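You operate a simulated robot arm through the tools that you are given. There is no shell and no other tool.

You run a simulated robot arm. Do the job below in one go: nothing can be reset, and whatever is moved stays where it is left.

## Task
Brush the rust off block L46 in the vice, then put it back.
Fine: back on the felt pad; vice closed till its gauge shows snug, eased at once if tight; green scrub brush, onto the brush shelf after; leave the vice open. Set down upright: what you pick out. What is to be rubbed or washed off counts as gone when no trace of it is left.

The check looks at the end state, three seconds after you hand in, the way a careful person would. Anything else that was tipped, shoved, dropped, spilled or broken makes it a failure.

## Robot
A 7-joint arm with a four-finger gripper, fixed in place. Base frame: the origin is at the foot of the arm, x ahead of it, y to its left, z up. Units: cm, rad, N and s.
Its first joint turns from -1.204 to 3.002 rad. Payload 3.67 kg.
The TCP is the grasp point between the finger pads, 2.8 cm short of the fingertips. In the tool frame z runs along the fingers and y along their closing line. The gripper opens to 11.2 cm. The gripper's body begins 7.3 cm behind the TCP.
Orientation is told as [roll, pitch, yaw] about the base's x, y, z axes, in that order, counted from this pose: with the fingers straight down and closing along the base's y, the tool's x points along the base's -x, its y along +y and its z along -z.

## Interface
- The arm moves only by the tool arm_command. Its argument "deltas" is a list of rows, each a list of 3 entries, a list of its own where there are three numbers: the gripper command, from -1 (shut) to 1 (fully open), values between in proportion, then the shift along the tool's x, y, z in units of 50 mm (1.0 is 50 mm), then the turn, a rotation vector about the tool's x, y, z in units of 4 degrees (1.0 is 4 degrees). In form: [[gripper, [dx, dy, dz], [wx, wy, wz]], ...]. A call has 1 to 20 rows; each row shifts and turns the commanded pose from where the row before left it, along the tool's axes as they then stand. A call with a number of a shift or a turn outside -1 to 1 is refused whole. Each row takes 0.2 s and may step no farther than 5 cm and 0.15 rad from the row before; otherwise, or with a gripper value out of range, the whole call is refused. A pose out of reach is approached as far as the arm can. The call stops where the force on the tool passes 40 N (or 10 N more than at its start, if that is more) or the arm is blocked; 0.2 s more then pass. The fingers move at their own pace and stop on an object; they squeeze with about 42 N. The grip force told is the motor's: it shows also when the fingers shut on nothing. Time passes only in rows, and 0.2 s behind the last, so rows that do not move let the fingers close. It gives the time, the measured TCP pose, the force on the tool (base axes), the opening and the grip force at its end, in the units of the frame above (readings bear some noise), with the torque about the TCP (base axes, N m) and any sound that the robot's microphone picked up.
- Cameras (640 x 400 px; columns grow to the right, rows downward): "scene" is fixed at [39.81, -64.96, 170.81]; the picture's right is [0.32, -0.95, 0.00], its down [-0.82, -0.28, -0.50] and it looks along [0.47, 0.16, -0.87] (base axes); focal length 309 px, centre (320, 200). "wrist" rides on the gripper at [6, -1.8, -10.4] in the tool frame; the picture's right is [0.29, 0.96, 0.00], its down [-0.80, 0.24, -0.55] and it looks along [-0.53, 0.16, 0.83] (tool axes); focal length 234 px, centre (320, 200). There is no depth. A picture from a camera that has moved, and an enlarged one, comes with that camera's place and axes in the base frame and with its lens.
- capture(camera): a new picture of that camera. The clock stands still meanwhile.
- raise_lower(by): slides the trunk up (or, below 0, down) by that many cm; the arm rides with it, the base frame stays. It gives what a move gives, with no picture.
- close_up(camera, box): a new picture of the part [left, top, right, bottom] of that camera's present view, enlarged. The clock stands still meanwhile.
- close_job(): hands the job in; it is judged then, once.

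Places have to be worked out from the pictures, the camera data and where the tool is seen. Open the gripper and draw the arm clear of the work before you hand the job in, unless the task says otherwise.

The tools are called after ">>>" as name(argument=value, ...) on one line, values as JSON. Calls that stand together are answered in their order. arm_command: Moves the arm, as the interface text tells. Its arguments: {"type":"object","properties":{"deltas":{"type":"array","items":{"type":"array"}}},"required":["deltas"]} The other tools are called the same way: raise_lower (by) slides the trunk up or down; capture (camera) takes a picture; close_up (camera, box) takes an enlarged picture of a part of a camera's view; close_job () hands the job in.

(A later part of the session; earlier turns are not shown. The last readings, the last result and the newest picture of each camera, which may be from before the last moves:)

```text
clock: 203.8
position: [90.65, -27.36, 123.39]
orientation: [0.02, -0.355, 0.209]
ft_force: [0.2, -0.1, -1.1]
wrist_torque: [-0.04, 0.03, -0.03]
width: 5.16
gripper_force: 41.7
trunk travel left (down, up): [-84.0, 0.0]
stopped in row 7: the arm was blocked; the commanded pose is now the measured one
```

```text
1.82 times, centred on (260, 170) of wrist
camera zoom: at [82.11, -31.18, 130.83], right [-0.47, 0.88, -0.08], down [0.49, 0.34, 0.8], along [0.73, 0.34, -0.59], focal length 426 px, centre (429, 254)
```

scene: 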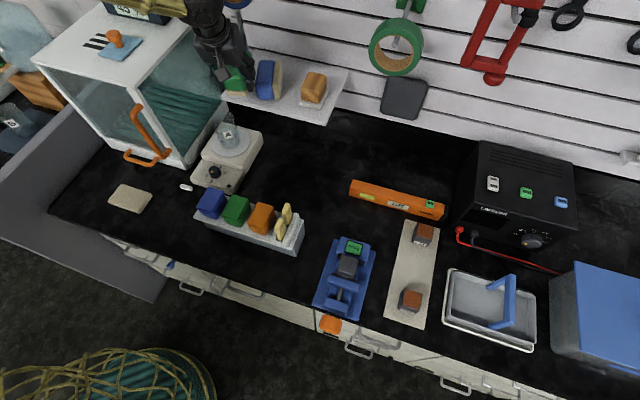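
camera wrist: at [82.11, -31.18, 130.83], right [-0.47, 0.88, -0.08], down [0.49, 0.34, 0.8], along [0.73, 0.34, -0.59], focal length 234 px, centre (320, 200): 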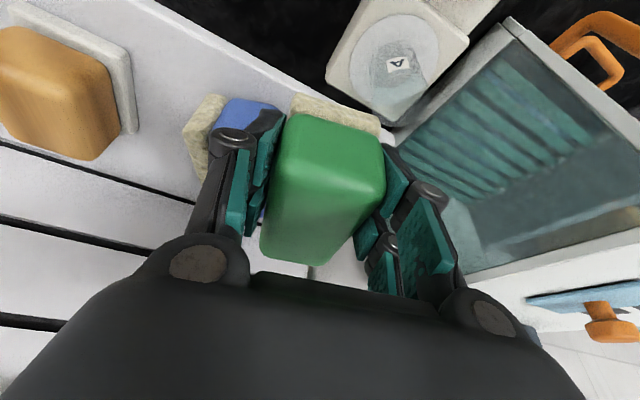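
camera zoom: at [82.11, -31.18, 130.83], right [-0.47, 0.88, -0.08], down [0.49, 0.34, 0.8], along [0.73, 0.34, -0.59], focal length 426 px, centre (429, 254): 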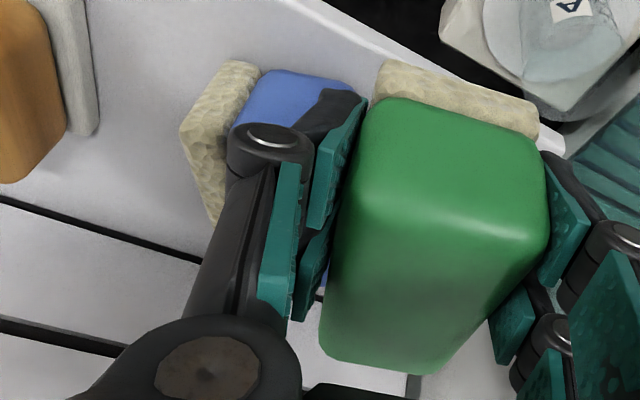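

The blue brush has been tipped onto its side by my passing finger (it is taller than I judged). I will set the green brush down first at the free left end, and then put the blue one back upright. First a small move sideways, away from the blue brush, at the present height.

>>> arm_command(deltas=[[-1, [-0.103, 0.133, 0.038], [0, 0, 0]], [-1, [-0.103, 0.133, 0.038], [0, 0, 0]], [-1, [-0.103, 0.133, 0.038], [0, 0, 0]], [-1, [0, 0, 0], [0, 0, 0]], [-1, [0, 0, 0], [0, 0, 0]]])

>>> capture(camera="wrist")

>>> close_up(camera="scene", box=[190, 0, 370, 150])

```text
clock: 205.0
position: [91.58, -25.93, 122.76]
orientation: [0.031, -0.35, 0.194]
ft_force: [0.0, -0.9, -1.9]
wrist_torque: [-0.01, 0.04, -0.01]
width: 5.16
gripper_force: 42.1
trunk travel left (down, up): [-84.0, 0.0]
```

```text
taken
camera wrist: at [83.14, -29.69, 130.25], right [-0.46, 0.89, -0.07], down [0.5, 0.33, 0.8], along [0.73, 0.33, -0.6], focal length 234 px, centre (320, 200)
```

wrist: 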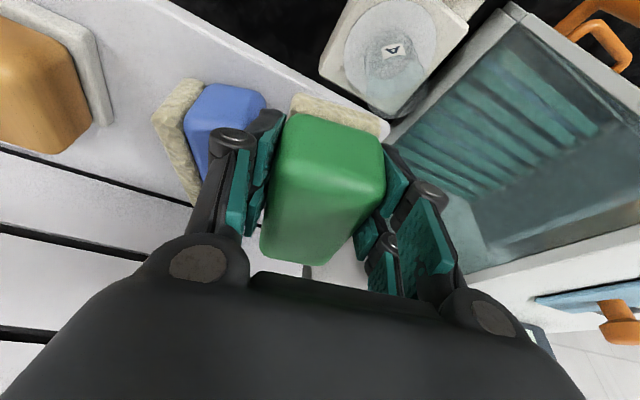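

```text
2.67 times, centred on (280, 75) of scene
camera zoom: at [39.81, -64.96, 170.81], right [0.32, -0.95, 0.0], down [-0.82, -0.28, -0.5], along [0.47, 0.16, -0.87], focal length 824 px, centre (427, 533)
```

zoom: 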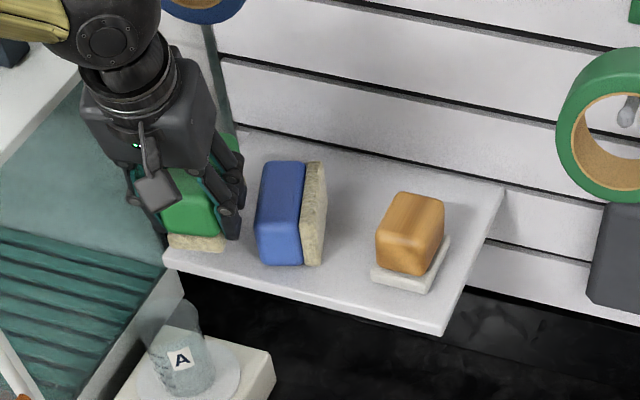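

The hand is clear of the blue brush. I continue forward and down with the green brush, levelling it as I go.

>>> arm_command(deltas=[[-1, [-0.104, 0.05, 0.0807], [0.074, -0.062, 0]], [-1, [-0.104, 0.05, 0.0807], [0.074, -0.062, 0]], [-1, [-0.104, 0.05, 0.0807], [0.074, -0.062, 0]], [-1, [-0.062, -0.022, 0.155], [0.074, -0.062, 0]], [-1, [-0.062, -0.022, 0.155], [0.074, -0.062, 0]], [-1, [-0.062, -0.022, 0.155], [0.074, -0.062, 0]], [-1, [0, 0, 0], [0, 0, 0]], [-1, [0, 0, 0], [0, 0, 0]]])

>>> capture(camera="wrist")

>>> close_up(camera="scene", box=[190, 0, 370, 150])

```text
clock: 206.8
position: [95.45, -23.63, 121.15]
orientation: [-0.013, -0.384, 0.215]
ft_force: [-0.5, 1.1, -2.3]
wrist_torque: [-0.01, 0.01, -0.02]
width: 5.12
gripper_force: 42.4
trunk travel left (down, up): [-84.0, 0.0]
```

```text
taken
camera wrist: at [86.6, -27.14, 128.53], right [-0.46, 0.88, -0.12], down [0.47, 0.36, 0.81], along [0.75, 0.32, -0.58], focal length 234 px, centre (320, 200)
```

wrist: 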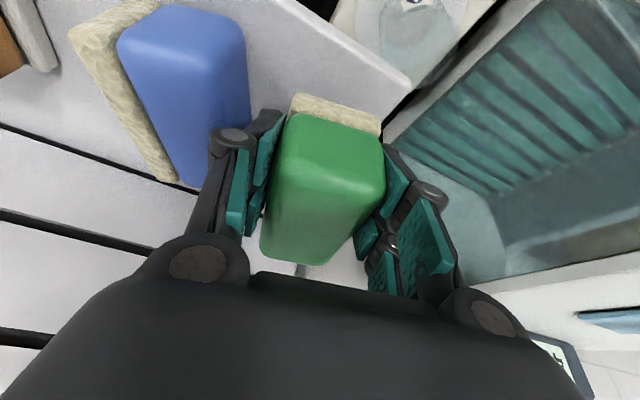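

```text
2.67 times, centred on (280, 75) of scene
camera zoom: at [39.81, -64.96, 170.81], right [0.32, -0.95, 0.0], down [-0.82, -0.28, -0.5], along [0.47, 0.16, -0.87], focal length 824 px, centre (427, 533)
```

zoom: 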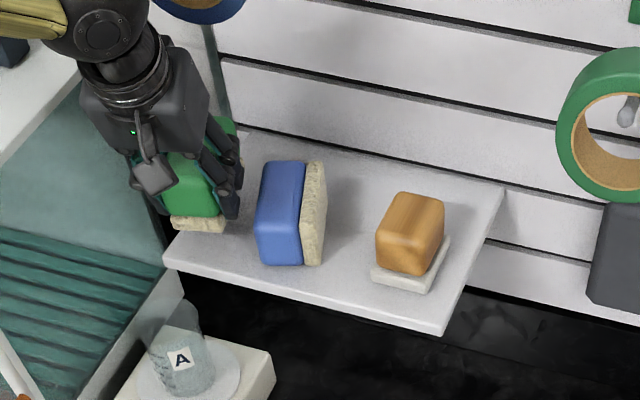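

The green brush is over the free left end of the shelf. I lower it 3 cm while trimming the level.

>>> arm_command(deltas=[[-1, [0.0375, -0.005, 0.0927], [-0.031, 0.019, 0]], [-1, [0.0375, -0.005, 0.0927], [-0.031, 0.019, 0]], [-1, [0.0375, 0, 0.0927], [-0.031, 0.019, 0]], [-1, [0.0375, 0, 0.0927], [-0.031, 0.019, 0]], [-1, [0.0375, 0, 0.0927], [-0.031, 0.019, 0]], [-1, [0.0375, 0, 0.0927], [-0.031, 0.019, 0]], [-1, [0, 0, 0], [0, 0, 0]], [-1, [0, 0, 0], [0, 0, 0]], [-1, [0, 0, 0], [0, 0, 0]]])

>>> capture(camera="wrist")

>>> close_up(camera="scene", box=[190, 0, 370, 150])

```text
clock: 208.8
position: [95.32, -23.77, 118.38]
orientation: [-0.002, -0.376, 0.213]
ft_force: [8.3, -1.7, 22.3]
wrist_torque: [0.19, 0.35, -0.05]
width: 5.17
gripper_force: 41.3
trunk travel left (down, up): [-84.0, 0.0]
```

```text
taken
camera wrist: at [86.51, -27.47, 125.8], right [-0.46, 0.88, -0.11], down [0.47, 0.35, 0.81], along [0.75, 0.32, -0.58], focal length 234 px, centre (320, 200)
```

wrist: 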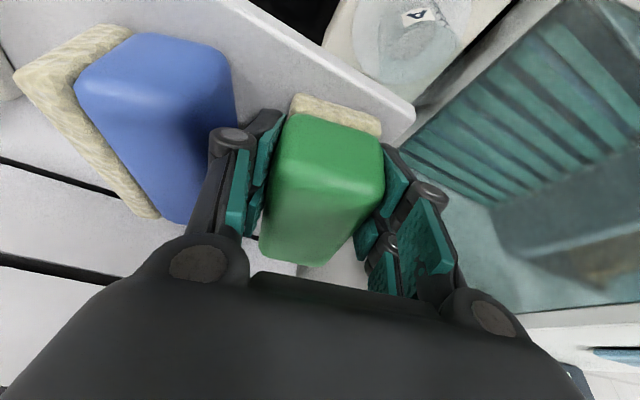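

```text
2.67 times, centred on (280, 75) of scene
camera zoom: at [39.81, -64.96, 170.81], right [0.32, -0.95, 0.0], down [-0.82, -0.28, -0.5], along [0.47, 0.16, -0.87], focal length 824 px, centre (427, 533)
```

zoom: 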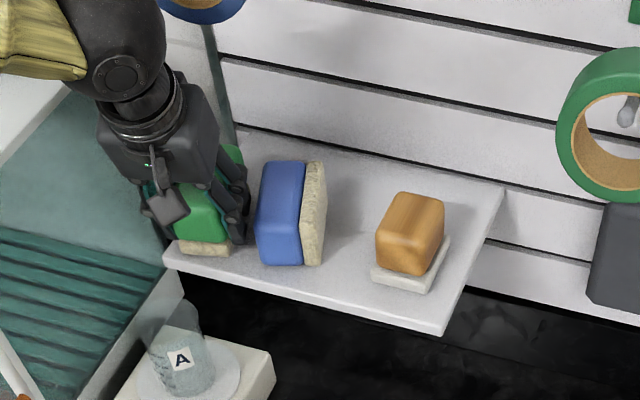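

The green brush has touched the shelf (22 N). I ease up slightly and open the fingers just a little to release it.

>>> arm_command(deltas=[[-1, [-0.0112, 0, -0.0278], [0, 0, 0]], [-1, [-0.005, 0, -0.012], [0, 0, 0]], [-1, [0, 0, 0], [0, 0, 0]]])

>>> arm_command(deltas=[[-0.06, [0, 0, 0], [0, 0, 0]], [0, [0, 0, 0], [0, 0, 0]], [0.06, [0, 0, 0], [0, 0, 0]], [0.06, [0, 0, 0], [0, 0, 0]]])

>>> capture(camera="wrist")

>>> close_up(camera="scene", box=[190, 0, 370, 150])

```text
clock: 209.6
position: [95.23, -23.75, 118.39]
orientation: [0.0, -0.377, 0.212]
ft_force: [5.6, -2.0, 17.2]
wrist_torque: [-0.05, 0.29, 0.03]
width: 5.14
gripper_force: 41.4
trunk travel left (down, up): [-84.0, 0.0]
```

```text
clock: 210.6
position: [95.33, -23.7, 118.37]
orientation: [0.0, -0.374, 0.213]
ft_force: [0.6, -0.1, 0.1]
wrist_torque: [0.04, 0.0, -0.03]
width: 5.94
gripper_force: 0.0
trunk travel left (down, up): [-84.0, 0.0]
```

```text
taken
camera wrist: at [86.54, -27.47, 125.75], right [-0.46, 0.88, -0.11], down [0.48, 0.35, 0.81], along [0.75, 0.32, -0.58], focal length 234 px, centre (320, 200)
```

wrist: 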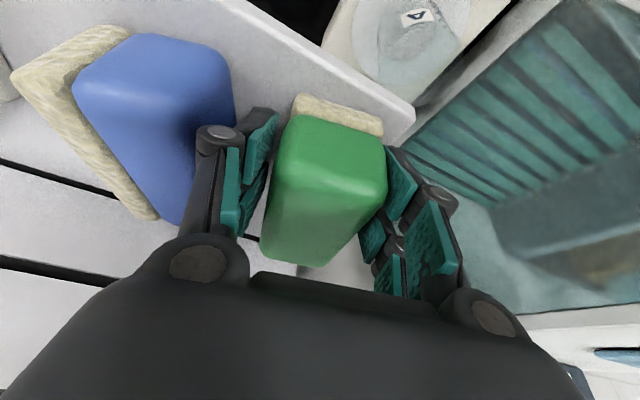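

```text
2.67 times, centred on (280, 75) of scene
camera zoom: at [39.81, -64.96, 170.81], right [0.32, -0.95, 0.0], down [-0.82, -0.28, -0.5], along [0.47, 0.16, -0.87], focal length 824 px, centre (427, 533)
```

zoom: 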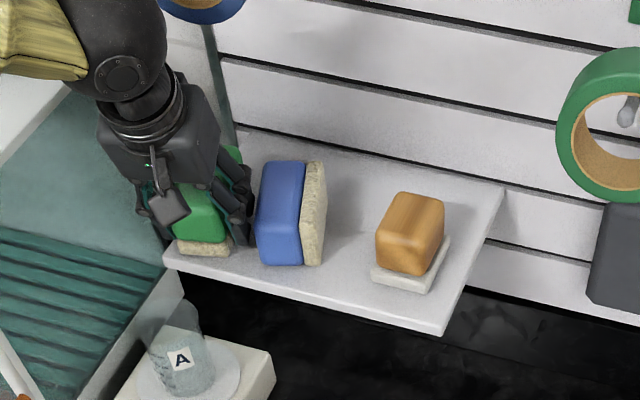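

The green brush stands on the shelf. I retract along the finger direction, up and slightly back.

>>> arm_command(deltas=[[0.06, [0, 0, -0.07], [0, 0, 0]], [0.06, [0, 0, -0.13], [0, 0, 0]], [0.06, [0, 0, -0.15], [0, 0, 0]], [0.06, [0, 0, -0.15], [0, 0, 0]], [0.06, [0, 0, -0.15], [0, 0, 0]], [0.06, [0, 0, -0.15], [0, 0, 0]], [0.06, [0, 0, -0.1], [0, 0, 0]], [0.06, [0, 0, 0], [0, 0, 0]], [0.06, [0, 0, 0], [0, 0, 0]]])

>>> capture(camera="wrist")

>>> close_up(camera="scene", box=[190, 0, 370, 150])

```text
clock: 212.6
position: [93.63, -24.61, 122.03]
orientation: [0.005, -0.368, 0.202]
ft_force: [0.6, -0.5, 0.4]
wrist_torque: [0.01, 0.01, 0.01]
width: 5.94
gripper_force: 0.0
trunk travel left (down, up): [-84.0, 0.0]
```

```text
taken
camera wrist: at [84.88, -28.2, 129.4], right [-0.46, 0.88, -0.1], down [0.48, 0.34, 0.8], along [0.74, 0.32, -0.59], focal length 234 px, centre (320, 200)
```

wrist: 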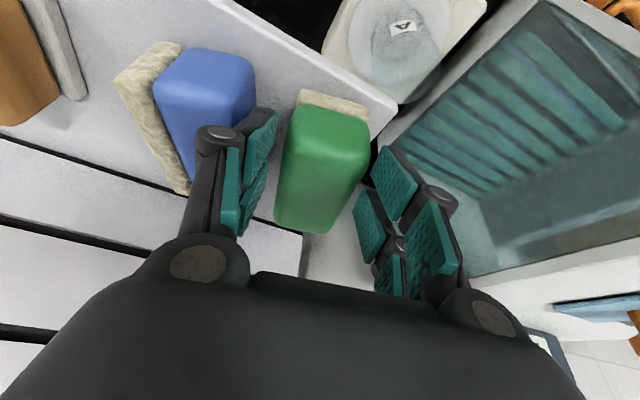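

```text
2.67 times, centred on (280, 75) of scene
camera zoom: at [39.81, -64.96, 170.81], right [0.32, -0.95, 0.0], down [-0.82, -0.28, -0.5], along [0.47, 0.16, -0.87], focal length 824 px, centre (427, 533)
```

zoom: 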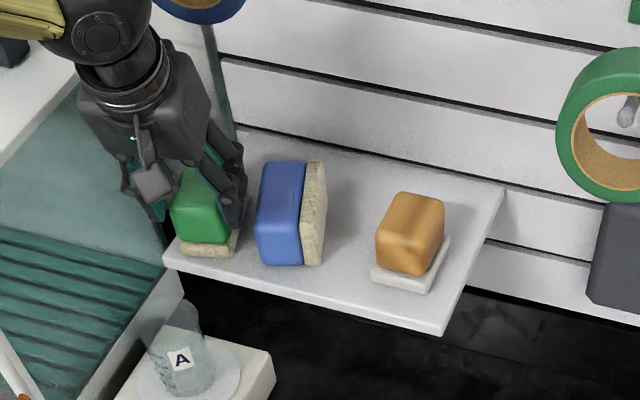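

The fingertips are just at brush-top height. I tilt the tool further forward by 20° about the TCP to get the wrist lower and away from its stop, then rise.

>>> arm_command(deltas=[[0.06, [0, 0, -0.05], [0, -0.5, 0]], [0.06, [0, 0, -0.05], [0, -0.5, 0]], [0.06, [0, 0, -0.05], [0, -0.5, 0]], [0.06, [0, 0, -0.05], [0, -0.5, 0]], [0.06, [0, 0, 0], [0, -0.5, 0]], [0.06, [0, 0, 0], [0, -0.5, 0]], [0.06, [0, 0, 0], [0, -0.5, 0]], [0.06, [0, 0, 0], [0, -0.5, 0]], [0.06, [0, 0, 0], [0, -0.5, 0]], [0.06, [0, 0, 0], [0, -0.5, 0]], [0.06, [0, 0, 0], [0, 0, 0]], [0.06, [0, 0, 0], [0, 0, 0]]])

>>> capture(camera="wrist")

>>> close_up(camera="scene", box=[190, 0, 370, 150])

```text
clock: 215.2
position: [93.31, -24.31, 123.21]
orientation: [0.004, -0.722, 0.207]
ft_force: [-0.4, 0.1, -0.5]
wrist_torque: [-0.01, 0.0, -0.03]
width: 5.94
gripper_force: 0.2
trunk travel left (down, up): [-84.0, 0.0]
```

```text
taken
camera wrist: at [82.57, -28.41, 126.96], right [-0.41, 0.89, -0.19], down [0.18, 0.28, 0.94], along [0.89, 0.36, -0.27], focal length 234 px, centre (320, 200)
```

wrist: 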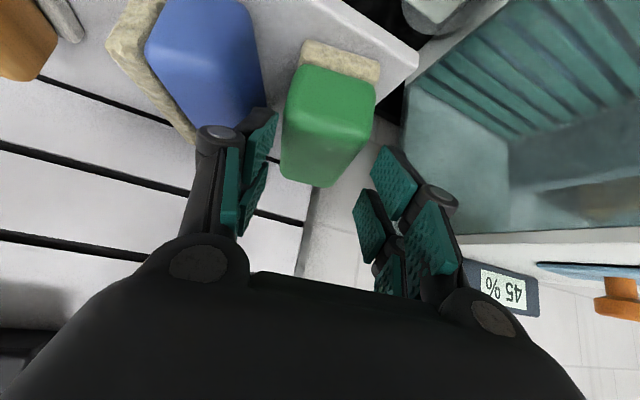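

```text
2.67 times, centred on (280, 75) of scene
camera zoom: at [39.81, -64.96, 170.81], right [0.32, -0.95, 0.0], down [-0.82, -0.28, -0.5], along [0.47, 0.16, -0.87], focal length 824 px, centre (427, 533)
```

zoom: 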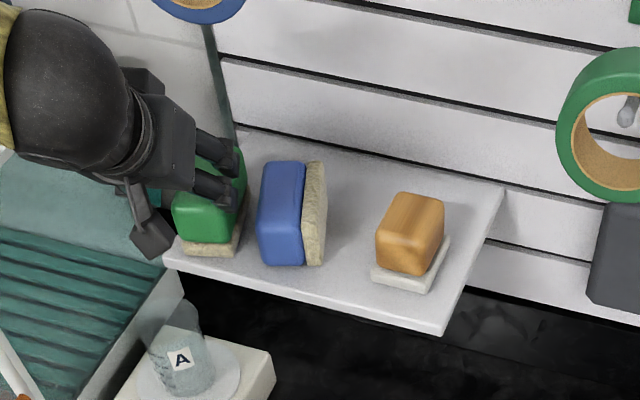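

That works (tilt 0.72). I rise 2.5 cm and draw back 9 cm from the shelf.

>>> arm_command(deltas=[[0.06, [-0.11, 0, -0.125], [0, 0, 0]], [0.06, [-0.11, 0, -0.125], [0, 0, 0]], [0.06, [-0.11, 0, -0.125], [0, 0, 0]], [0.06, [0.11, 0, -0.1], [0, 0, 0]], [0.06, [0.225, 0, -0.198], [0, 0, 0]], [0.06, [0.225, 0, -0.198], [0, 0, 0]], [0.06, [0.225, 0, -0.198], [0, 0, 0]], [0.06, [0.225, 0, -0.198], [0, 0, 0]], [0.06, [0.225, 0, -0.198], [0, 0, 0]], [0.06, [0.11, 0, -0.1], [0, 0, 0]], [0.06, [0, 0, 0], [0, 0, 0]], [0.06, [0, 0, 0], [0, 0, 0]]])

>>> capture(camera="wrist")

>>> capture(camera="scene")

```text
clock: 217.8
position: [84.54, -25.92, 125.84]
orientation: [0.001, -0.723, 0.212]
ft_force: [-0.4, 0.0, 0.3]
wrist_torque: [0.03, -0.01, 0.02]
width: 5.92
gripper_force: 0.0
trunk travel left (down, up): [-84.0, 0.0]
```

```text
taken
camera wrist: at [73.9, -30.16, 129.61], right [-0.41, 0.89, -0.19], down [0.17, 0.28, 0.94], along [0.89, 0.36, -0.27], focal length 234 px, centre (320, 200)
```

wrist: 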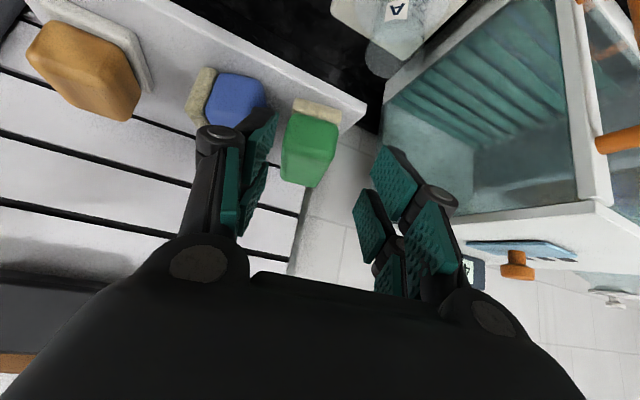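

```text
taken
```

scene: 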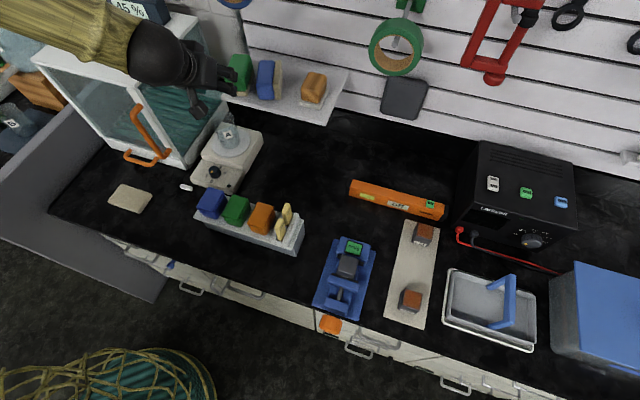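

Clear of the shelf now. I zoom in on the brushes to measure the blue one's present pose and compare with its original one.

>>> close_up(camera="scene", box=[210, 40, 370, 140])

>>> close_up(camera="wrist", box=[140, 30, 400, 230])

```text
4.00 times, centred on (290, 90) of scene
camera zoom: at [39.81, -64.96, 170.81], right [0.32, -0.95, 0.0], down [-0.82, -0.28, -0.5], along [0.47, 0.16, -0.87], focal length 1235 px, centre (440, 640)
```

zoom: 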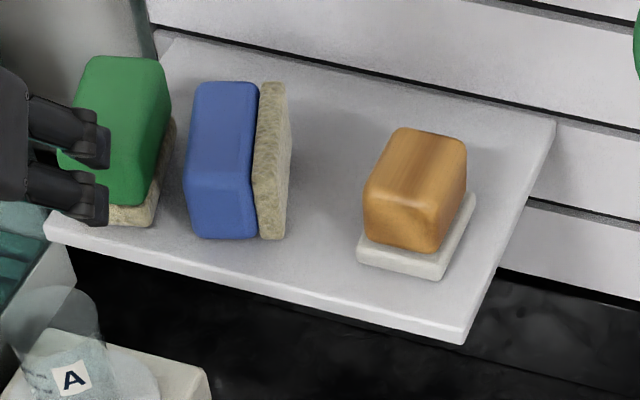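

```text
2.00 times, centred on (270, 130) of wrist
camera zoom: at [73.9, -30.16, 129.61], right [-0.41, 0.89, -0.19], down [0.17, 0.28, 0.94], along [0.89, 0.36, -0.27], focal length 468 px, centre (420, 340)
```

zoom: 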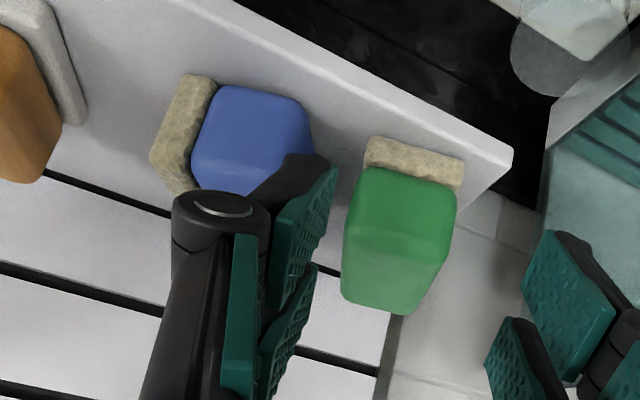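

Green stands upright on the shelf. The blue brush lies on its side, bristles facing -y, yawed about 17°; originally it stood at about (98.95, -34.4), lying along x. I'll right it with the tool horizontal from the front (twisting about the tool axis as with the knob), so I pitch the tool to horizontal here.

>>> arm_command(deltas=[[0.3, [0, 0, 0], [0, -1, 0]], [0.3, [0, 0, 0], [0, -1, 0]], [0.3, [0, 0, 0], [0, -1, 0]], [0.3, [0, 0, 0], [0, -1, 0]], [0.3, [0, 0, 0], [0, -1, 0]], [0.3, [0, 0, 0], [0, -1, 0]], [0.3, [0, 0, 0], [0, -1, 0]], [0.3, [0, 0, 0], [0, -1, 0]], [0.3, [0, 0, 0], [0, -1, 0]], [0.3, [0, 0, 0], [0, -1, 0]], [0.3, [0, 0, 0], [0, -1, 0]], [0.3, [0, 0, 0], [0, -1, 0]], [0.3, [0, 0, 0], [0, -0.15, 0]], [0.3, [0, 0, 0], [-0.61, 0, 0]], [0.3, [0, 0, 0], [-0.61, 0, 0]], [0.3, [0, 0, 0], [0, 0, 0]], [0.3, [0, 0, 0], [0, 0, 0]]])

>>> capture(camera="wrist")

>>> capture(camera="scene")

```text
clock: 221.4
position: [84.75, -26.21, 125.92]
orientation: [2.385, -1.571, -2.086]
ft_force: [0.2, 0.7, 0.5]
wrist_torque: [0.0, 0.0, 0.0]
width: 7.26
gripper_force: 0.0
trunk travel left (down, up): [-84.0, 0.0]
```

```text
taken
camera wrist: at [75.26, -30.77, 119.82], right [-0.28, 0.92, -0.29], down [-0.6, 0.07, 0.8], along [0.75, 0.4, 0.53], focal length 234 px, centre (320, 200)
```

wrist: 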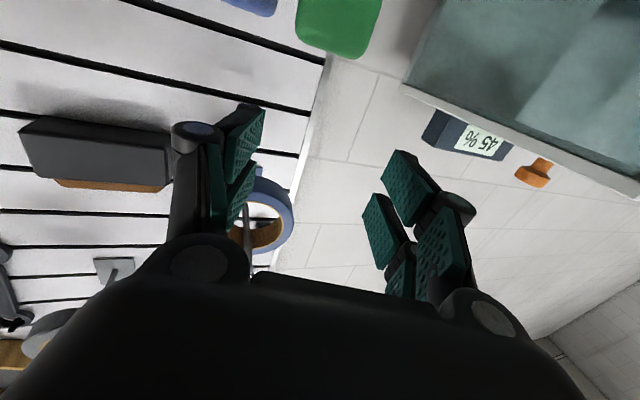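

```text
taken
```

scene: 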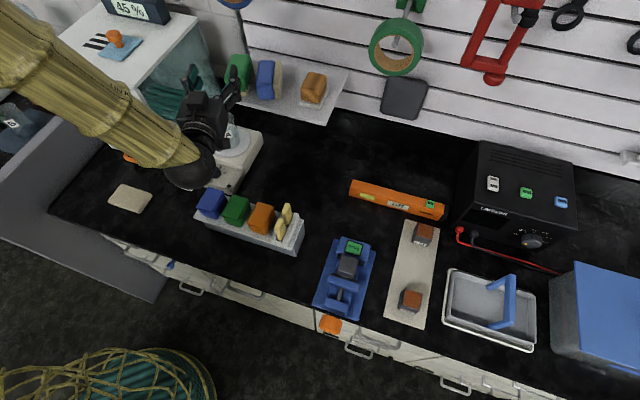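

The tool is horizontal with heading 17°. I move sideways to stand in front of the fallen blue brush, then lower to its mid-height.

>>> arm_command(deltas=[[0.43, [0, -0.15, -0.025], [0, 0, 0]], [0.43, [0, -0.302, -0.0495], [0, 0, 0]], [0.43, [0, -0.302, -0.0495], [0, 0, 0]], [0.43, [0, -0.302, -0.0495], [0, 0, 0]], [0.43, [0, -0.302, -0.0495], [0, 0, 0]], [0.43, [0, -0.302, -0.0495], [0, 0, 0]], [0.43, [0, -0.15, -0.025], [0, 0, 0]], [0.43, [0.11, 0, 0], [0, 0, 0]], [0.43, [0.22, 0, 0], [0, 0, 0]], [0.43, [0.22, 0, 0], [0, 0, 0]], [0.43, [0.22, 0, 0], [0, 0, 0]], [0.43, [0.22, 0, 0], [0, 0, 0]], [0.43, [0.22, 0, 0], [0, 0, 0]], [0.43, [0.22, 0, 0], [0, 0, 0]], [0.43, [0.22, 0, 0], [0, 0, 0]], [0.43, [0.11, 0, 0], [0, 0, 0]], [0.43, [0, 0, 0], [0, 0, 0]], [0.43, [0, 0, 0], [0, 0, 0]]])

>>> capture(camera="wrist")

>>> close_up(camera="scene", box=[190, 40, 350, 160])

```text
clock: 225.2
position: [85.68, -35.02, 117.1]
orientation: [2.321, -1.57, -2.021]
ft_force: [0.0, -1.0, -1.0]
wrist_torque: [0.0, -0.01, 0.03]
width: 8.03
gripper_force: 0.0
trunk travel left (down, up): [-84.0, 0.0]
```

```text
taken
camera wrist: at [76.38, -39.83, 111.06], right [-0.28, 0.92, -0.29], down [-0.6, 0.07, 0.8], along [0.75, 0.4, 0.53], focal length 234 px, centre (320, 200)
```

wrist: 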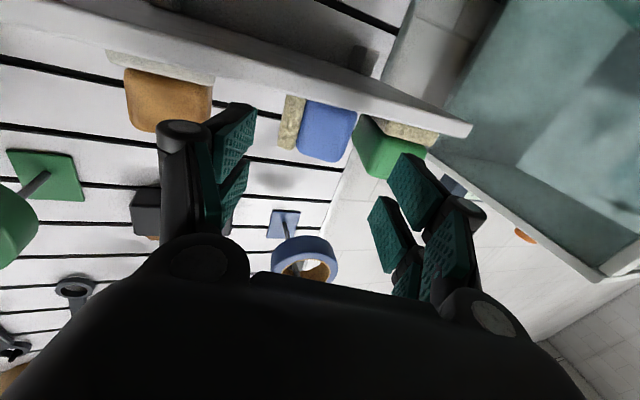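

```text
3.33 times, centred on (270, 100) of scene
camera zoom: at [39.81, -64.96, 170.81], right [0.32, -0.95, 0.0], down [-0.82, -0.28, -0.5], along [0.47, 0.16, -0.87], focal length 1029 px, centre (487, 533)
```

zoom: 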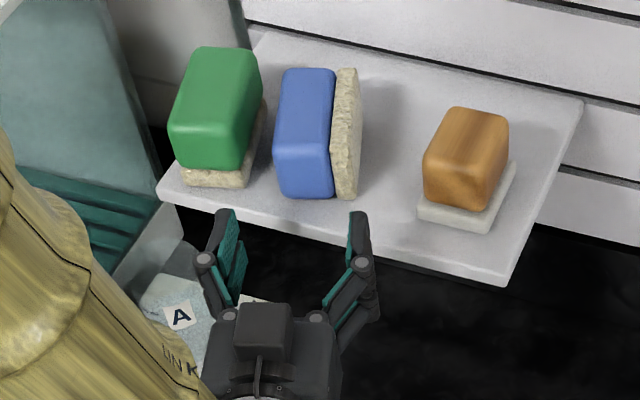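

A clear view: the gripper stands in front of the fallen blue brush. I zoom the wrist view to align with it.

>>> close_up(camera="wrist", box=[230, 60, 450, 210])

```text
2.67 times, centred on (340, 135) of wrist
camera zoom: at [76.38, -39.83, 111.06], right [-0.28, 0.92, -0.29], down [-0.6, 0.07, 0.8], along [0.75, 0.4, 0.53], focal length 624 px, centre (267, 373)
```

zoom: 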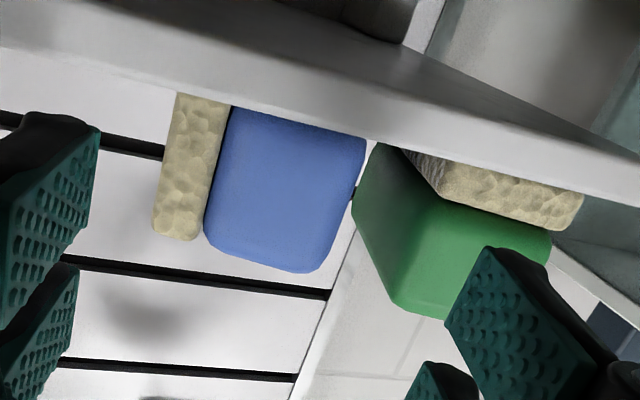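

The brush's front face is about 9 cm ahead and centred within 0.3 cm. I shift 0.25 cm towards -y and advance 6 cm slowly.

>>> arm_command(deltas=[[0.43, [0, -0.05, 0.06], [0, 0, 0]], [0.43, [0, 0, 0.14], [0, 0, 0]], [0.43, [0, 0, 0.14], [0, 0, 0]], [0.43, [0, 0, 0.14], [0, 0, 0]], [0.43, [0, 0, 0.14], [0, 0, 0]], [0.43, [0, 0, 0.14], [0, 0, 0]], [0.43, [0, 0, 0.14], [0, 0, 0]], [0.43, [0, 0, 0.14], [0, 0, 0]], [0.43, [0, 0, 0.14], [0, 0, 0]], [0.43, [0, 0, 0.02], [0, 0, 0]], [0.43, [0, 0, 0], [0, 0, 0]], [0.43, [0, 0, 0], [0, 0, 0]], [0.43, [0, 0, 0], [0, 0, 0]]])

>>> capture(camera="wrist")

>>> close_up(camera="scene", box=[190, 40, 350, 160])

```text
clock: 228.0
position: [91.71, -33.55, 117.08]
orientation: [2.423, -1.572, -2.124]
ft_force: [0.0, 0.0, -0.3]
wrist_torque: [0.01, -0.03, 0.01]
width: 7.99
gripper_force: 0.0
trunk travel left (down, up): [-84.0, 0.0]
```

```text
taken
camera wrist: at [82.23, -38.28, 110.95], right [-0.28, 0.92, -0.29], down [-0.6, 0.07, 0.8], along [0.75, 0.4, 0.53], focal length 234 px, centre (320, 200)
```

wrist: 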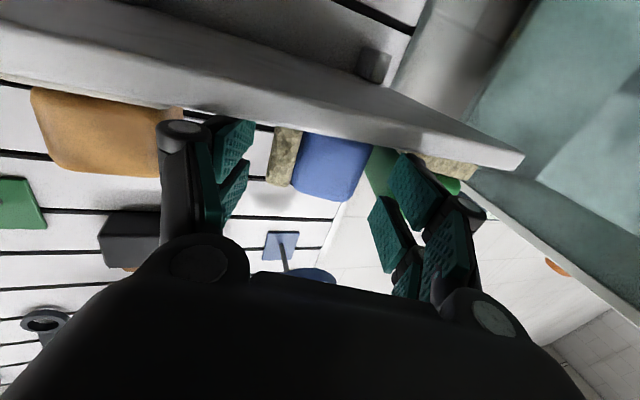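

```text
3.33 times, centred on (270, 100) of scene
camera zoom: at [39.81, -64.96, 170.81], right [0.32, -0.95, 0.0], down [-0.82, -0.28, -0.5], along [0.47, 0.16, -0.87], focal length 1029 px, centre (487, 533)
```

zoom: 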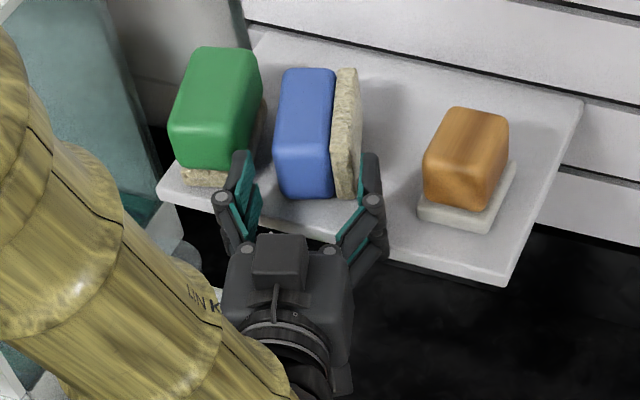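

Both fingertips are level with the blue brush's front face, with about 1 cm to the green one. I advance 2.5 cm more and close gently.

>>> arm_command(deltas=[[0.43, [0, 0, 0.08], [0, 0, 0]], [0.43, [0, 0, 0.1], [0, 0, 0]], [0.43, [0, 0, 0.1], [0, 0, 0]], [0.43, [0, 0, 0.1], [0, 0, 0]], [0.43, [0, 0, 0.1], [0, 0, 0]], [0.43, [0, 0, 0.04], [0, 0, 0]], [0.43, [0, 0, 0], [0, 0, 0]], [0.43, [0, 0, 0], [0, 0, 0]]])

>>> close_up(camera="scene", box=[190, 40, 350, 160])

>>> close_up(camera="wrist", box=[180, 60, 500, 280])

```text
clock: 229.8
position: [94.05, -32.83, 117.08]
orientation: [2.573, -1.57, -2.275]
ft_force: [0.3, -0.4, -0.6]
wrist_torque: [0.0, 0.01, 0.01]
width: 7.99
gripper_force: 0.0
trunk travel left (down, up): [-84.0, 0.0]
```

```text
3.33 times, centred on (270, 100) of scene
camera zoom: at [39.81, -64.96, 170.81], right [0.32, -0.95, 0.0], down [-0.82, -0.28, -0.5], along [0.47, 0.16, -0.87], focal length 1029 px, centre (487, 533)
```

zoom: 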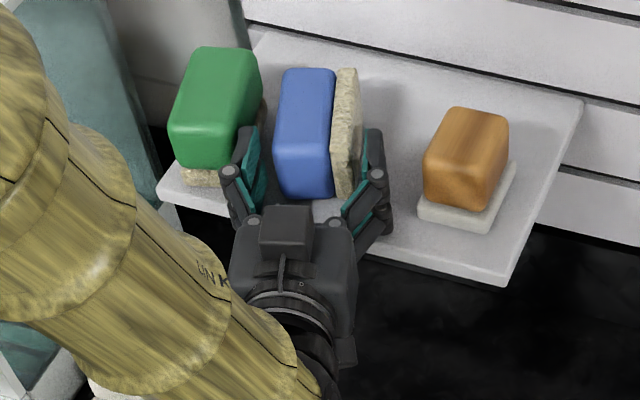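

```text
1.82 times, centred on (340, 170) of wrist
camera zoom: at [84.75, -37.59, 110.96], right [-0.28, 0.92, -0.29], down [-0.6, 0.07, 0.8], along [0.75, 0.4, 0.53], focal length 426 px, centre (284, 254)
```

zoom: 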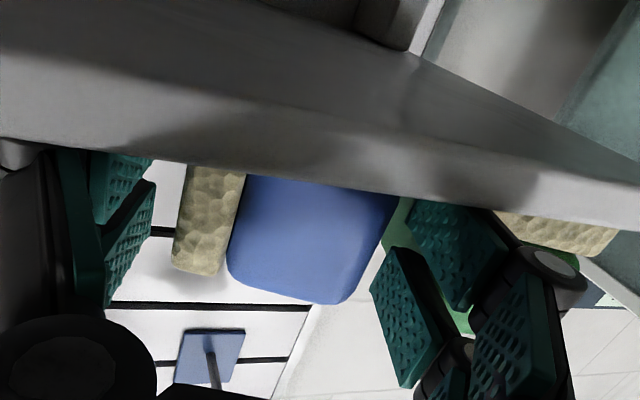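

The fingers straddle the blue brush without touching anything. I close in steps.

>>> arm_command(deltas=[[0.3, [0, 0, 0], [0, 0, 0]], [0.2, [0, 0, 0], [0, 0, 0]], [0.12, [0, 0, 0], [0, 0, 0]], [0.05, [0, 0, 0], [0, 0, 0]], [-0.1, [0, 0, 0], [0, 0, 0]], [-1, [0, 0, 0], [0, 0, 0]], [-1, [0, 0, 0], [0, 0, 0]]])

>>> close_up(camera="scene", box=[190, 40, 350, 160])

>>> close_up(camera="wrist", box=[180, 60, 500, 280])

```text
clock: 231.4
position: [94.17, -32.82, 116.99]
orientation: [2.454, -1.571, -2.155]
ft_force: [-0.5, 0.5, 0.4]
wrist_torque: [0.0, 0.0, 0.01]
width: 5.93
gripper_force: 42.1
trunk travel left (down, up): [-84.0, 0.0]
```

```text
3.33 times, centred on (270, 100) of scene
camera zoom: at [39.81, -64.96, 170.81], right [0.32, -0.95, 0.0], down [-0.82, -0.28, -0.5], along [0.47, 0.16, -0.87], focal length 1029 px, centre (487, 533)
```

zoom: 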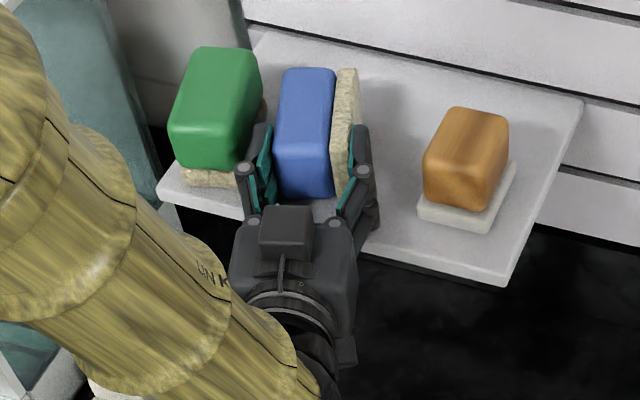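

```text
1.82 times, centred on (340, 170) of wrist
camera zoom: at [84.74, -37.59, 110.95], right [-0.28, 0.92, -0.29], down [-0.6, 0.07, 0.8], along [0.75, 0.4, 0.53], focal length 426 px, centre (284, 254)
```

zoom: 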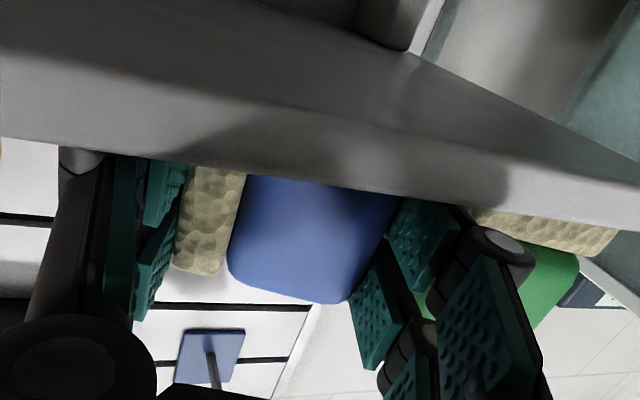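

The blue brush is held across its height (5.9 cm). I lift it 8 cm straight up, then draw back a little before twisting.

>>> arm_command(deltas=[[-1, [-0.06, 0, 0], [0, 0, 0]], [-1, [-0.14, 0, 0], [0, 0, 0]], [-1, [-0.16, 0, 0], [0, 0, 0]], [-1, [-0.16, 0, 0], [0, 0, 0]], [-1, [-0.16, 0, 0], [0, 0, 0]], [-1, [-0.16, 0, 0], [0, 0, 0]], [-1, [-0.16, 0, 0], [0, 0, 0]], [-1, [-0.16, 0, 0], [0, 0, 0]], [-1, [-0.16, 0, 0], [0, 0, 0]], [-1, [-0.16, 0, 0], [0, 0, 0]], [-1, [-0.12, 0, 0], [0, 0, 0]], [-1, [0, 0, -0.1], [0, 0, 0]], [-1, [0, 0, -0.2], [0, 0, 0]], [-1, [0, 0, -0.2], [0, 0, 0]], [-1, [0, 0, -0.2], [0, 0, 0]], [-1, [0, 0, -0.2], [0, 0, 0]], [-1, [0, 0, -0.1], [0, 0, 0]], [-1, [0, 0, 0], [0, 0, 0]], [-1, [0, 0, 0], [0, 0, 0]]])

>>> capture(camera="scene")

>>> capture(camera="wrist")

```text
clock: 235.4
position: [89.29, -34.29, 125.06]
orientation: [2.312, -1.572, -2.012]
ft_force: [-0.5, -0.2, -0.8]
wrist_torque: [-0.01, 0.07, -0.03]
width: 5.92
gripper_force: 41.6
trunk travel left (down, up): [-84.0, 0.0]
```

```text
taken
```

scene: 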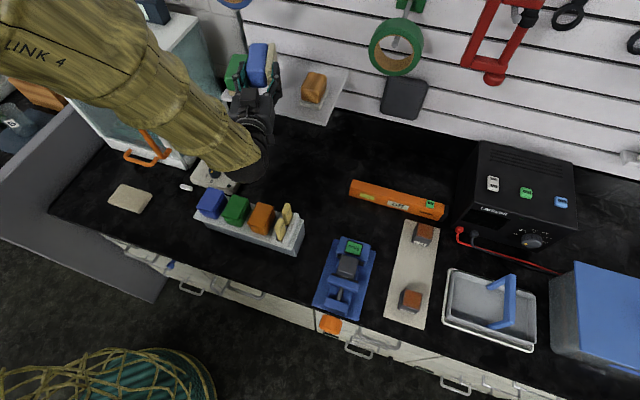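

```text
taken
camera wrist: at [79.92, -39.05, 119.02], right [-0.28, 0.92, -0.29], down [-0.6, 0.07, 0.8], along [0.75, 0.4, 0.53], focal length 234 px, centre (320, 200)
```

wrist: 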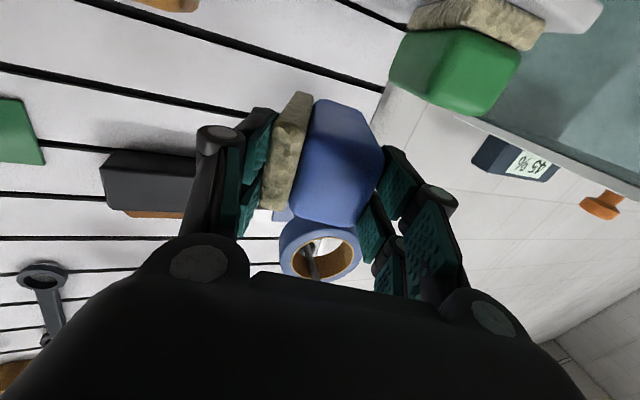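

Blue brush is held, its top towards +y. I twist +48° about the tool axis first and check.

>>> arm_command(deltas=[[-1, [0, 0, 0], [0, 0, 0.5]], [-1, [0, 0, 0], [0, 0, 1]], [-1, [0, 0, 0], [0, 0, 1]], [-1, [0, 0, 0], [0, 0, 1]], [-1, [0, 0, 0], [0, 0, 1]], [-1, [0, 0, 0], [0, 0, 1]], [-1, [0, 0, 0], [0, 0, 1]], [-1, [0, 0, 0], [0, 0, 1]], [-1, [0, 0, 0], [0, 0, 1]], [-1, [0, 0, 0], [0, 0, 1]], [-1, [0, 0, 0], [0, 0, 1]], [-1, [0, 0, 0], [0, 0, 1]], [-1, [0, 0, 0], [0, 0, 0.5]], [-1, [0, 0, 0], [0, 0, 0]], [-1, [0, 0, 0], [0, 0, 0]]])

>>> capture(camera="scene")

>>> capture(camera="wrist")

```text
clock: 238.6
position: [89.33, -34.29, 125.11]
orientation: [1.57, -0.731, -1.272]
ft_force: [-0.1, 0.3, -0.9]
wrist_torque: [-0.05, 0.05, 0.05]
width: 5.89
gripper_force: 41.9
trunk travel left (down, up): [-84.0, 0.0]
```

```text
taken
```

scene: 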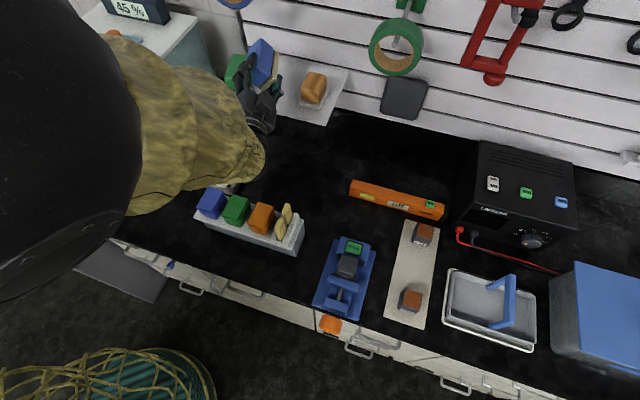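

```text
taken
camera wrist: at [78.52, -34.22, 119.66], right [-0.25, 0.82, 0.52], down [-0.4, -0.58, 0.71], along [0.88, -0.03, 0.47], focal length 234 px, centre (320, 200)
```

wrist: 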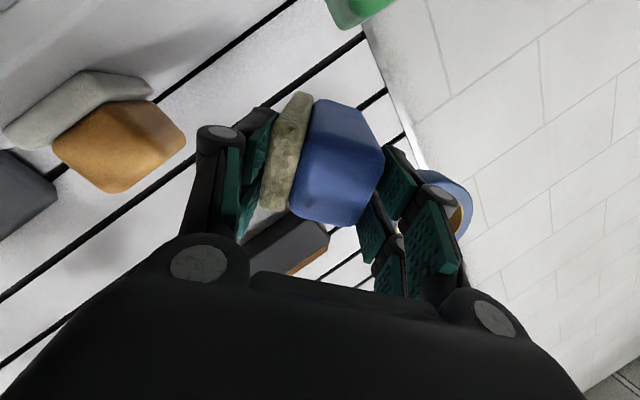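

Twisting works. I continue the remaining 42°.

>>> arm_command(deltas=[[-1, [0, 0, 0], [0, 0, 0.5]], [-1, [0, 0, 0], [0, 0, 1]], [-1, [0, 0, 0], [0, 0, 1]], [-1, [0, 0, 0], [0, 0, 1]], [-1, [0, 0, 0], [0, 0, 1]], [-1, [0, 0, 0], [0, 0, 1]], [-1, [0, 0, 0], [0, 0, 1]], [-1, [0, 0, 0], [0, 0, 1]], [-1, [0, 0, 0], [0, 0, 1]], [-1, [0, 0, 0], [0, 0, 1]], [-1, [0, 0, 0], [0, 0, 1]], [-1, [0, 0, 0], [0, 0, 0]], [-1, [0, 0, 0], [0, 0, 0]], [-1, [0, 0, 0], [0, 0, 0]]])

>>> capture(camera="scene")

>>> capture(camera="wrist")

```text
clock: 241.6
position: [89.31, -34.44, 125.04]
orientation: [1.57, 0.001, -1.271]
ft_force: [-0.2, -0.1, -0.9]
wrist_torque: [-0.02, 0.04, 0.01]
width: 5.89
gripper_force: 42.1
trunk travel left (down, up): [-84.0, 0.0]
```

```text
taken
```

scene: 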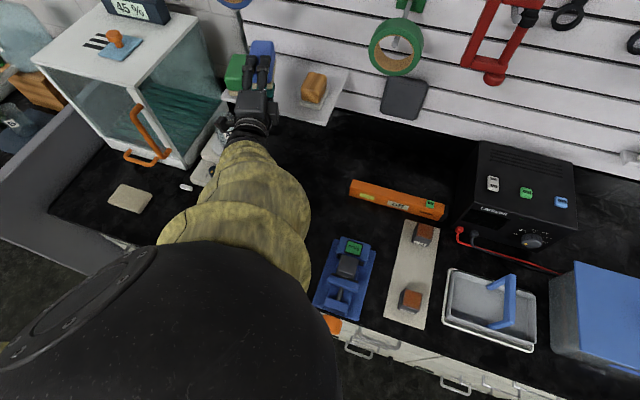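

```text
taken
camera wrist: at [77.68, -31.73, 123.13], right [-0.08, 0.27, 0.96], down [-0.3, -0.93, 0.24], along [0.95, -0.26, 0.16], focal length 234 px, centre (320, 200)
```

wrist: 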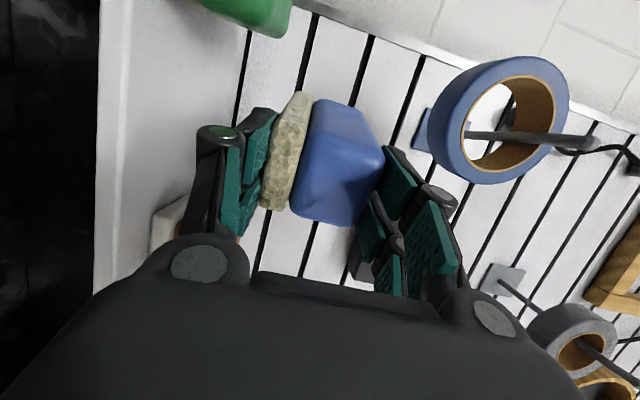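

The brush is now bristles-down. I rotate the heading to 0 so that it lies along x, as it did originally.

>>> arm_command(deltas=[[-1, [0, 0, 0], [0, -0.45, 0]], [-1, [0, 0, 0], [0, -0.85, 0]], [-1, [0, 0, 0], [0, -0.85, 0]], [-1, [0, 0, 0], [0, -0.85, 0]], [-1, [0, 0, 0], [0, -0.85, 0]], [-1, [0, 0, 0], [0, -0.43, 0]], [-1, [0, 0, 0], [0, 0, 0]], [-1, [0, 0, 0], [0, 0, 0]]])

>>> capture(camera="wrist")

>>> close_up(camera="scene", box=[190, 20, 350, 140])

```text
clock: 243.4
position: [89.27, -34.31, 125.15]
orientation: [1.572, 0.0, -1.572]
ft_force: [-0.2, -0.4, -2.1]
wrist_torque: [-0.01, 0.08, -0.01]
width: 5.92
gripper_force: 42.0
trunk travel left (down, up): [-84.0, 0.0]
```

```text
taken
camera wrist: at [78.96, -28.28, 123.18], right [0.0, 0.29, 0.96], down [-0.55, -0.8, 0.24], along [0.83, -0.53, 0.16], focal length 234 px, centre (320, 200)
```

wrist: 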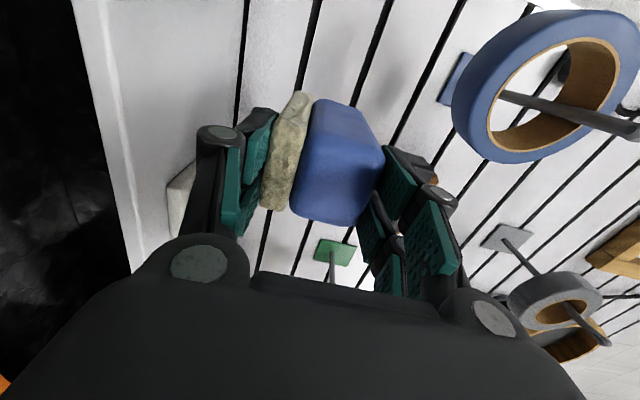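

```text
3.33 times, centred on (270, 80) of scene
camera zoom: at [39.81, -64.96, 170.81], right [0.32, -0.95, 0.0], down [-0.82, -0.28, -0.5], along [0.47, 0.16, -0.87], focal length 1029 px, centre (487, 600)
```

zoom: 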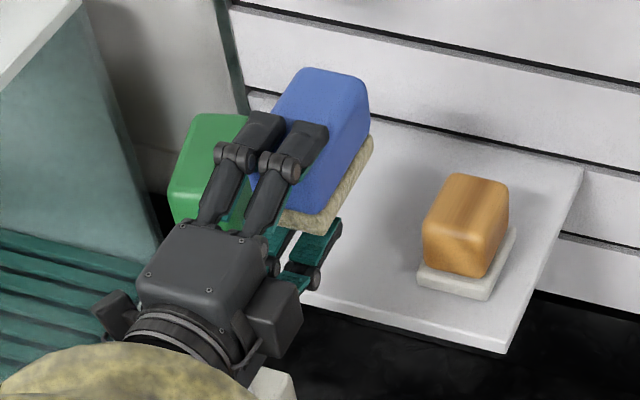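

The blue brush is upright with heading 0, held top-and-bottom at its front end. I place it with its front overhanging the shelf edge so that the lower finger stays free: back 1.5 cm, then down.

>>> arm_command(deltas=[[-1, [0, 0, -0.1], [0, 0, 0]], [-1, [0, 0, -0.2], [0, 0, 0]], [-1, [0, -0.08, 0], [0, 0, 0]], [-1, [0, -0.171, 0], [0, 0, 0]], [-1, [0, -0.171, 0], [0, 0, 0]], [-1, [0, -0.171, 0], [0, 0, 0]], [-1, [0, -0.171, 0], [0, 0, 0]], [-1, [0, -0.171, 0], [0, 0, 0]], [-1, [0, -0.171, 0], [0, 0, 0]], [-1, [0, -0.15, 0], [0, 0, 0]], [-1, [0, -0.1, 0], [0, 0, 0]], [-1, [0, 0, 0], [0, 0, 0]], [-1, [0, 0, 0], [0, 0, 0]]])

>>> capture(camera="wrist")

>>> close_up(camera="scene", box=[190, 40, 350, 160])

```text
clock: 246.2
position: [87.84, -34.4, 118.29]
orientation: [1.572, -0.002, -1.57]
ft_force: [-0.3, -0.6, -1.3]
wrist_torque: [0.03, 0.07, 0.02]
width: 5.9
gripper_force: 42.7
trunk travel left (down, up): [-84.0, 0.0]
```

```text
taken
camera wrist: at [77.43, -28.31, 116.34], right [0.0, 0.29, 0.96], down [-0.55, -0.8, 0.24], along [0.83, -0.53, 0.16], focal length 234 px, centre (320, 200)
```

wrist: 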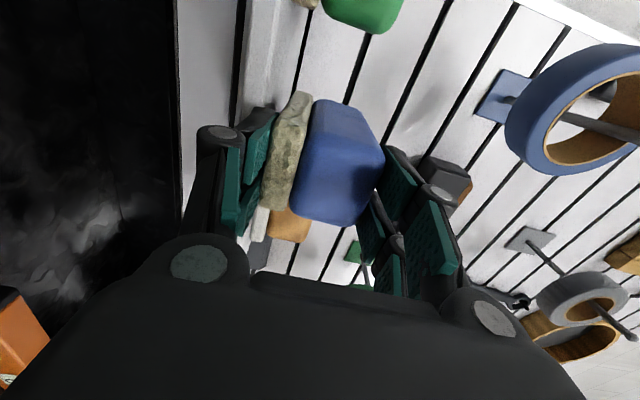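

```text
3.33 times, centred on (270, 100) of scene
camera zoom: at [39.81, -64.96, 170.81], right [0.32, -0.95, 0.0], down [-0.82, -0.28, -0.5], along [0.47, 0.16, -0.87], focal length 1029 px, centre (487, 533)
```

zoom: 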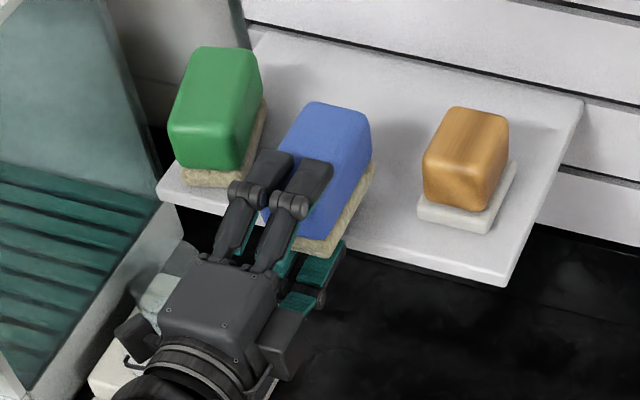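

The brush's front overhangs and the lower finger is in front of the shelf edge. I lower in small steps until it touches.

>>> arm_command(deltas=[[-1, [0, -0.04, 0], [0, 0, 0]], [-1, [0, -0.04, 0], [0, 0, 0]], [-1, [0, 0, 0], [0, 0, 0]]])

>>> arm_command(deltas=[[-1, [0, -0.03, 0], [0, 0, 0]], [-1, [0, 0, 0], [0, 0, 0]]])

>>> arm_command(deltas=[[-1, [0, -0.03, 0], [0, 0, 0]], [-1, [0, 0, 0], [0, 0, 0]]])

```text
clock: 247.0
position: [87.81, -34.4, 117.78]
orientation: [1.572, 0.001, -1.571]
ft_force: [-0.8, 0.3, -1.1]
wrist_torque: [0.03, 0.08, 0.02]
width: 5.88
gripper_force: 41.6
trunk travel left (down, up): [-84.0, 0.0]
```

```text
clock: 247.6
position: [87.83, -34.4, 117.6]
orientation: [1.57, 0.0, -1.572]
ft_force: [-0.3, -0.6, -2.2]
wrist_torque: [-0.01, 0.05, -0.01]
width: 5.89
gripper_force: 41.7
trunk travel left (down, up): [-84.0, 0.0]
```

```text
clock: 248.2
position: [87.96, -34.32, 117.61]
orientation: [1.568, 0.002, -1.569]
ft_force: [0.4, -1.2, -1.7]
wrist_torque: [0.01, 0.08, -0.05]
width: 5.91
gripper_force: 42.0
trunk travel left (down, up): [-84.0, 0.0]
```

No contact yet; a few more 0.1–0.15 cm steps.

>>> arm_command(deltas=[[-1, [0, -0.025, 0], [0, 0, 0]], [-1, [0, 0, 0], [0, 0, 0]]])

>>> arm_command(deltas=[[-1, [0, -0.025, 0], [0, 0, 0]], [-1, [0, 0, 0], [0, 0, 0]]])

>>> arm_command(deltas=[[-1, [0, -0.025, 0], [0, 0, 0]], [-1, [0, 0, 0], [0, 0, 0]]])

```text
clock: 248.8
position: [87.74, -34.39, 117.35]
orientation: [1.571, -0.001, -1.57]
ft_force: [0.3, -0.8, -0.9]
wrist_torque: [0.01, 0.09, 0.01]
width: 5.91
gripper_force: 41.2
trunk travel left (down, up): [-84.0, 0.0]
```

```text
clock: 249.4
position: [87.77, -34.21, 117.24]
orientation: [1.57, -0.001, -1.57]
ft_force: [0.8, -0.9, -0.6]
wrist_torque: [0.0, 0.11, -0.03]
width: 5.91
gripper_force: 42.1
trunk travel left (down, up): [-84.0, 0.0]
```

```text
clock: 250.0
position: [87.76, -34.36, 117.26]
orientation: [1.569, -0.002, -1.57]
ft_force: [-0.3, 0.9, -2.1]
wrist_torque: [-0.02, 0.05, -0.02]
width: 5.9
gripper_force: 42.7
trunk travel left (down, up): [-84.0, 0.0]
```

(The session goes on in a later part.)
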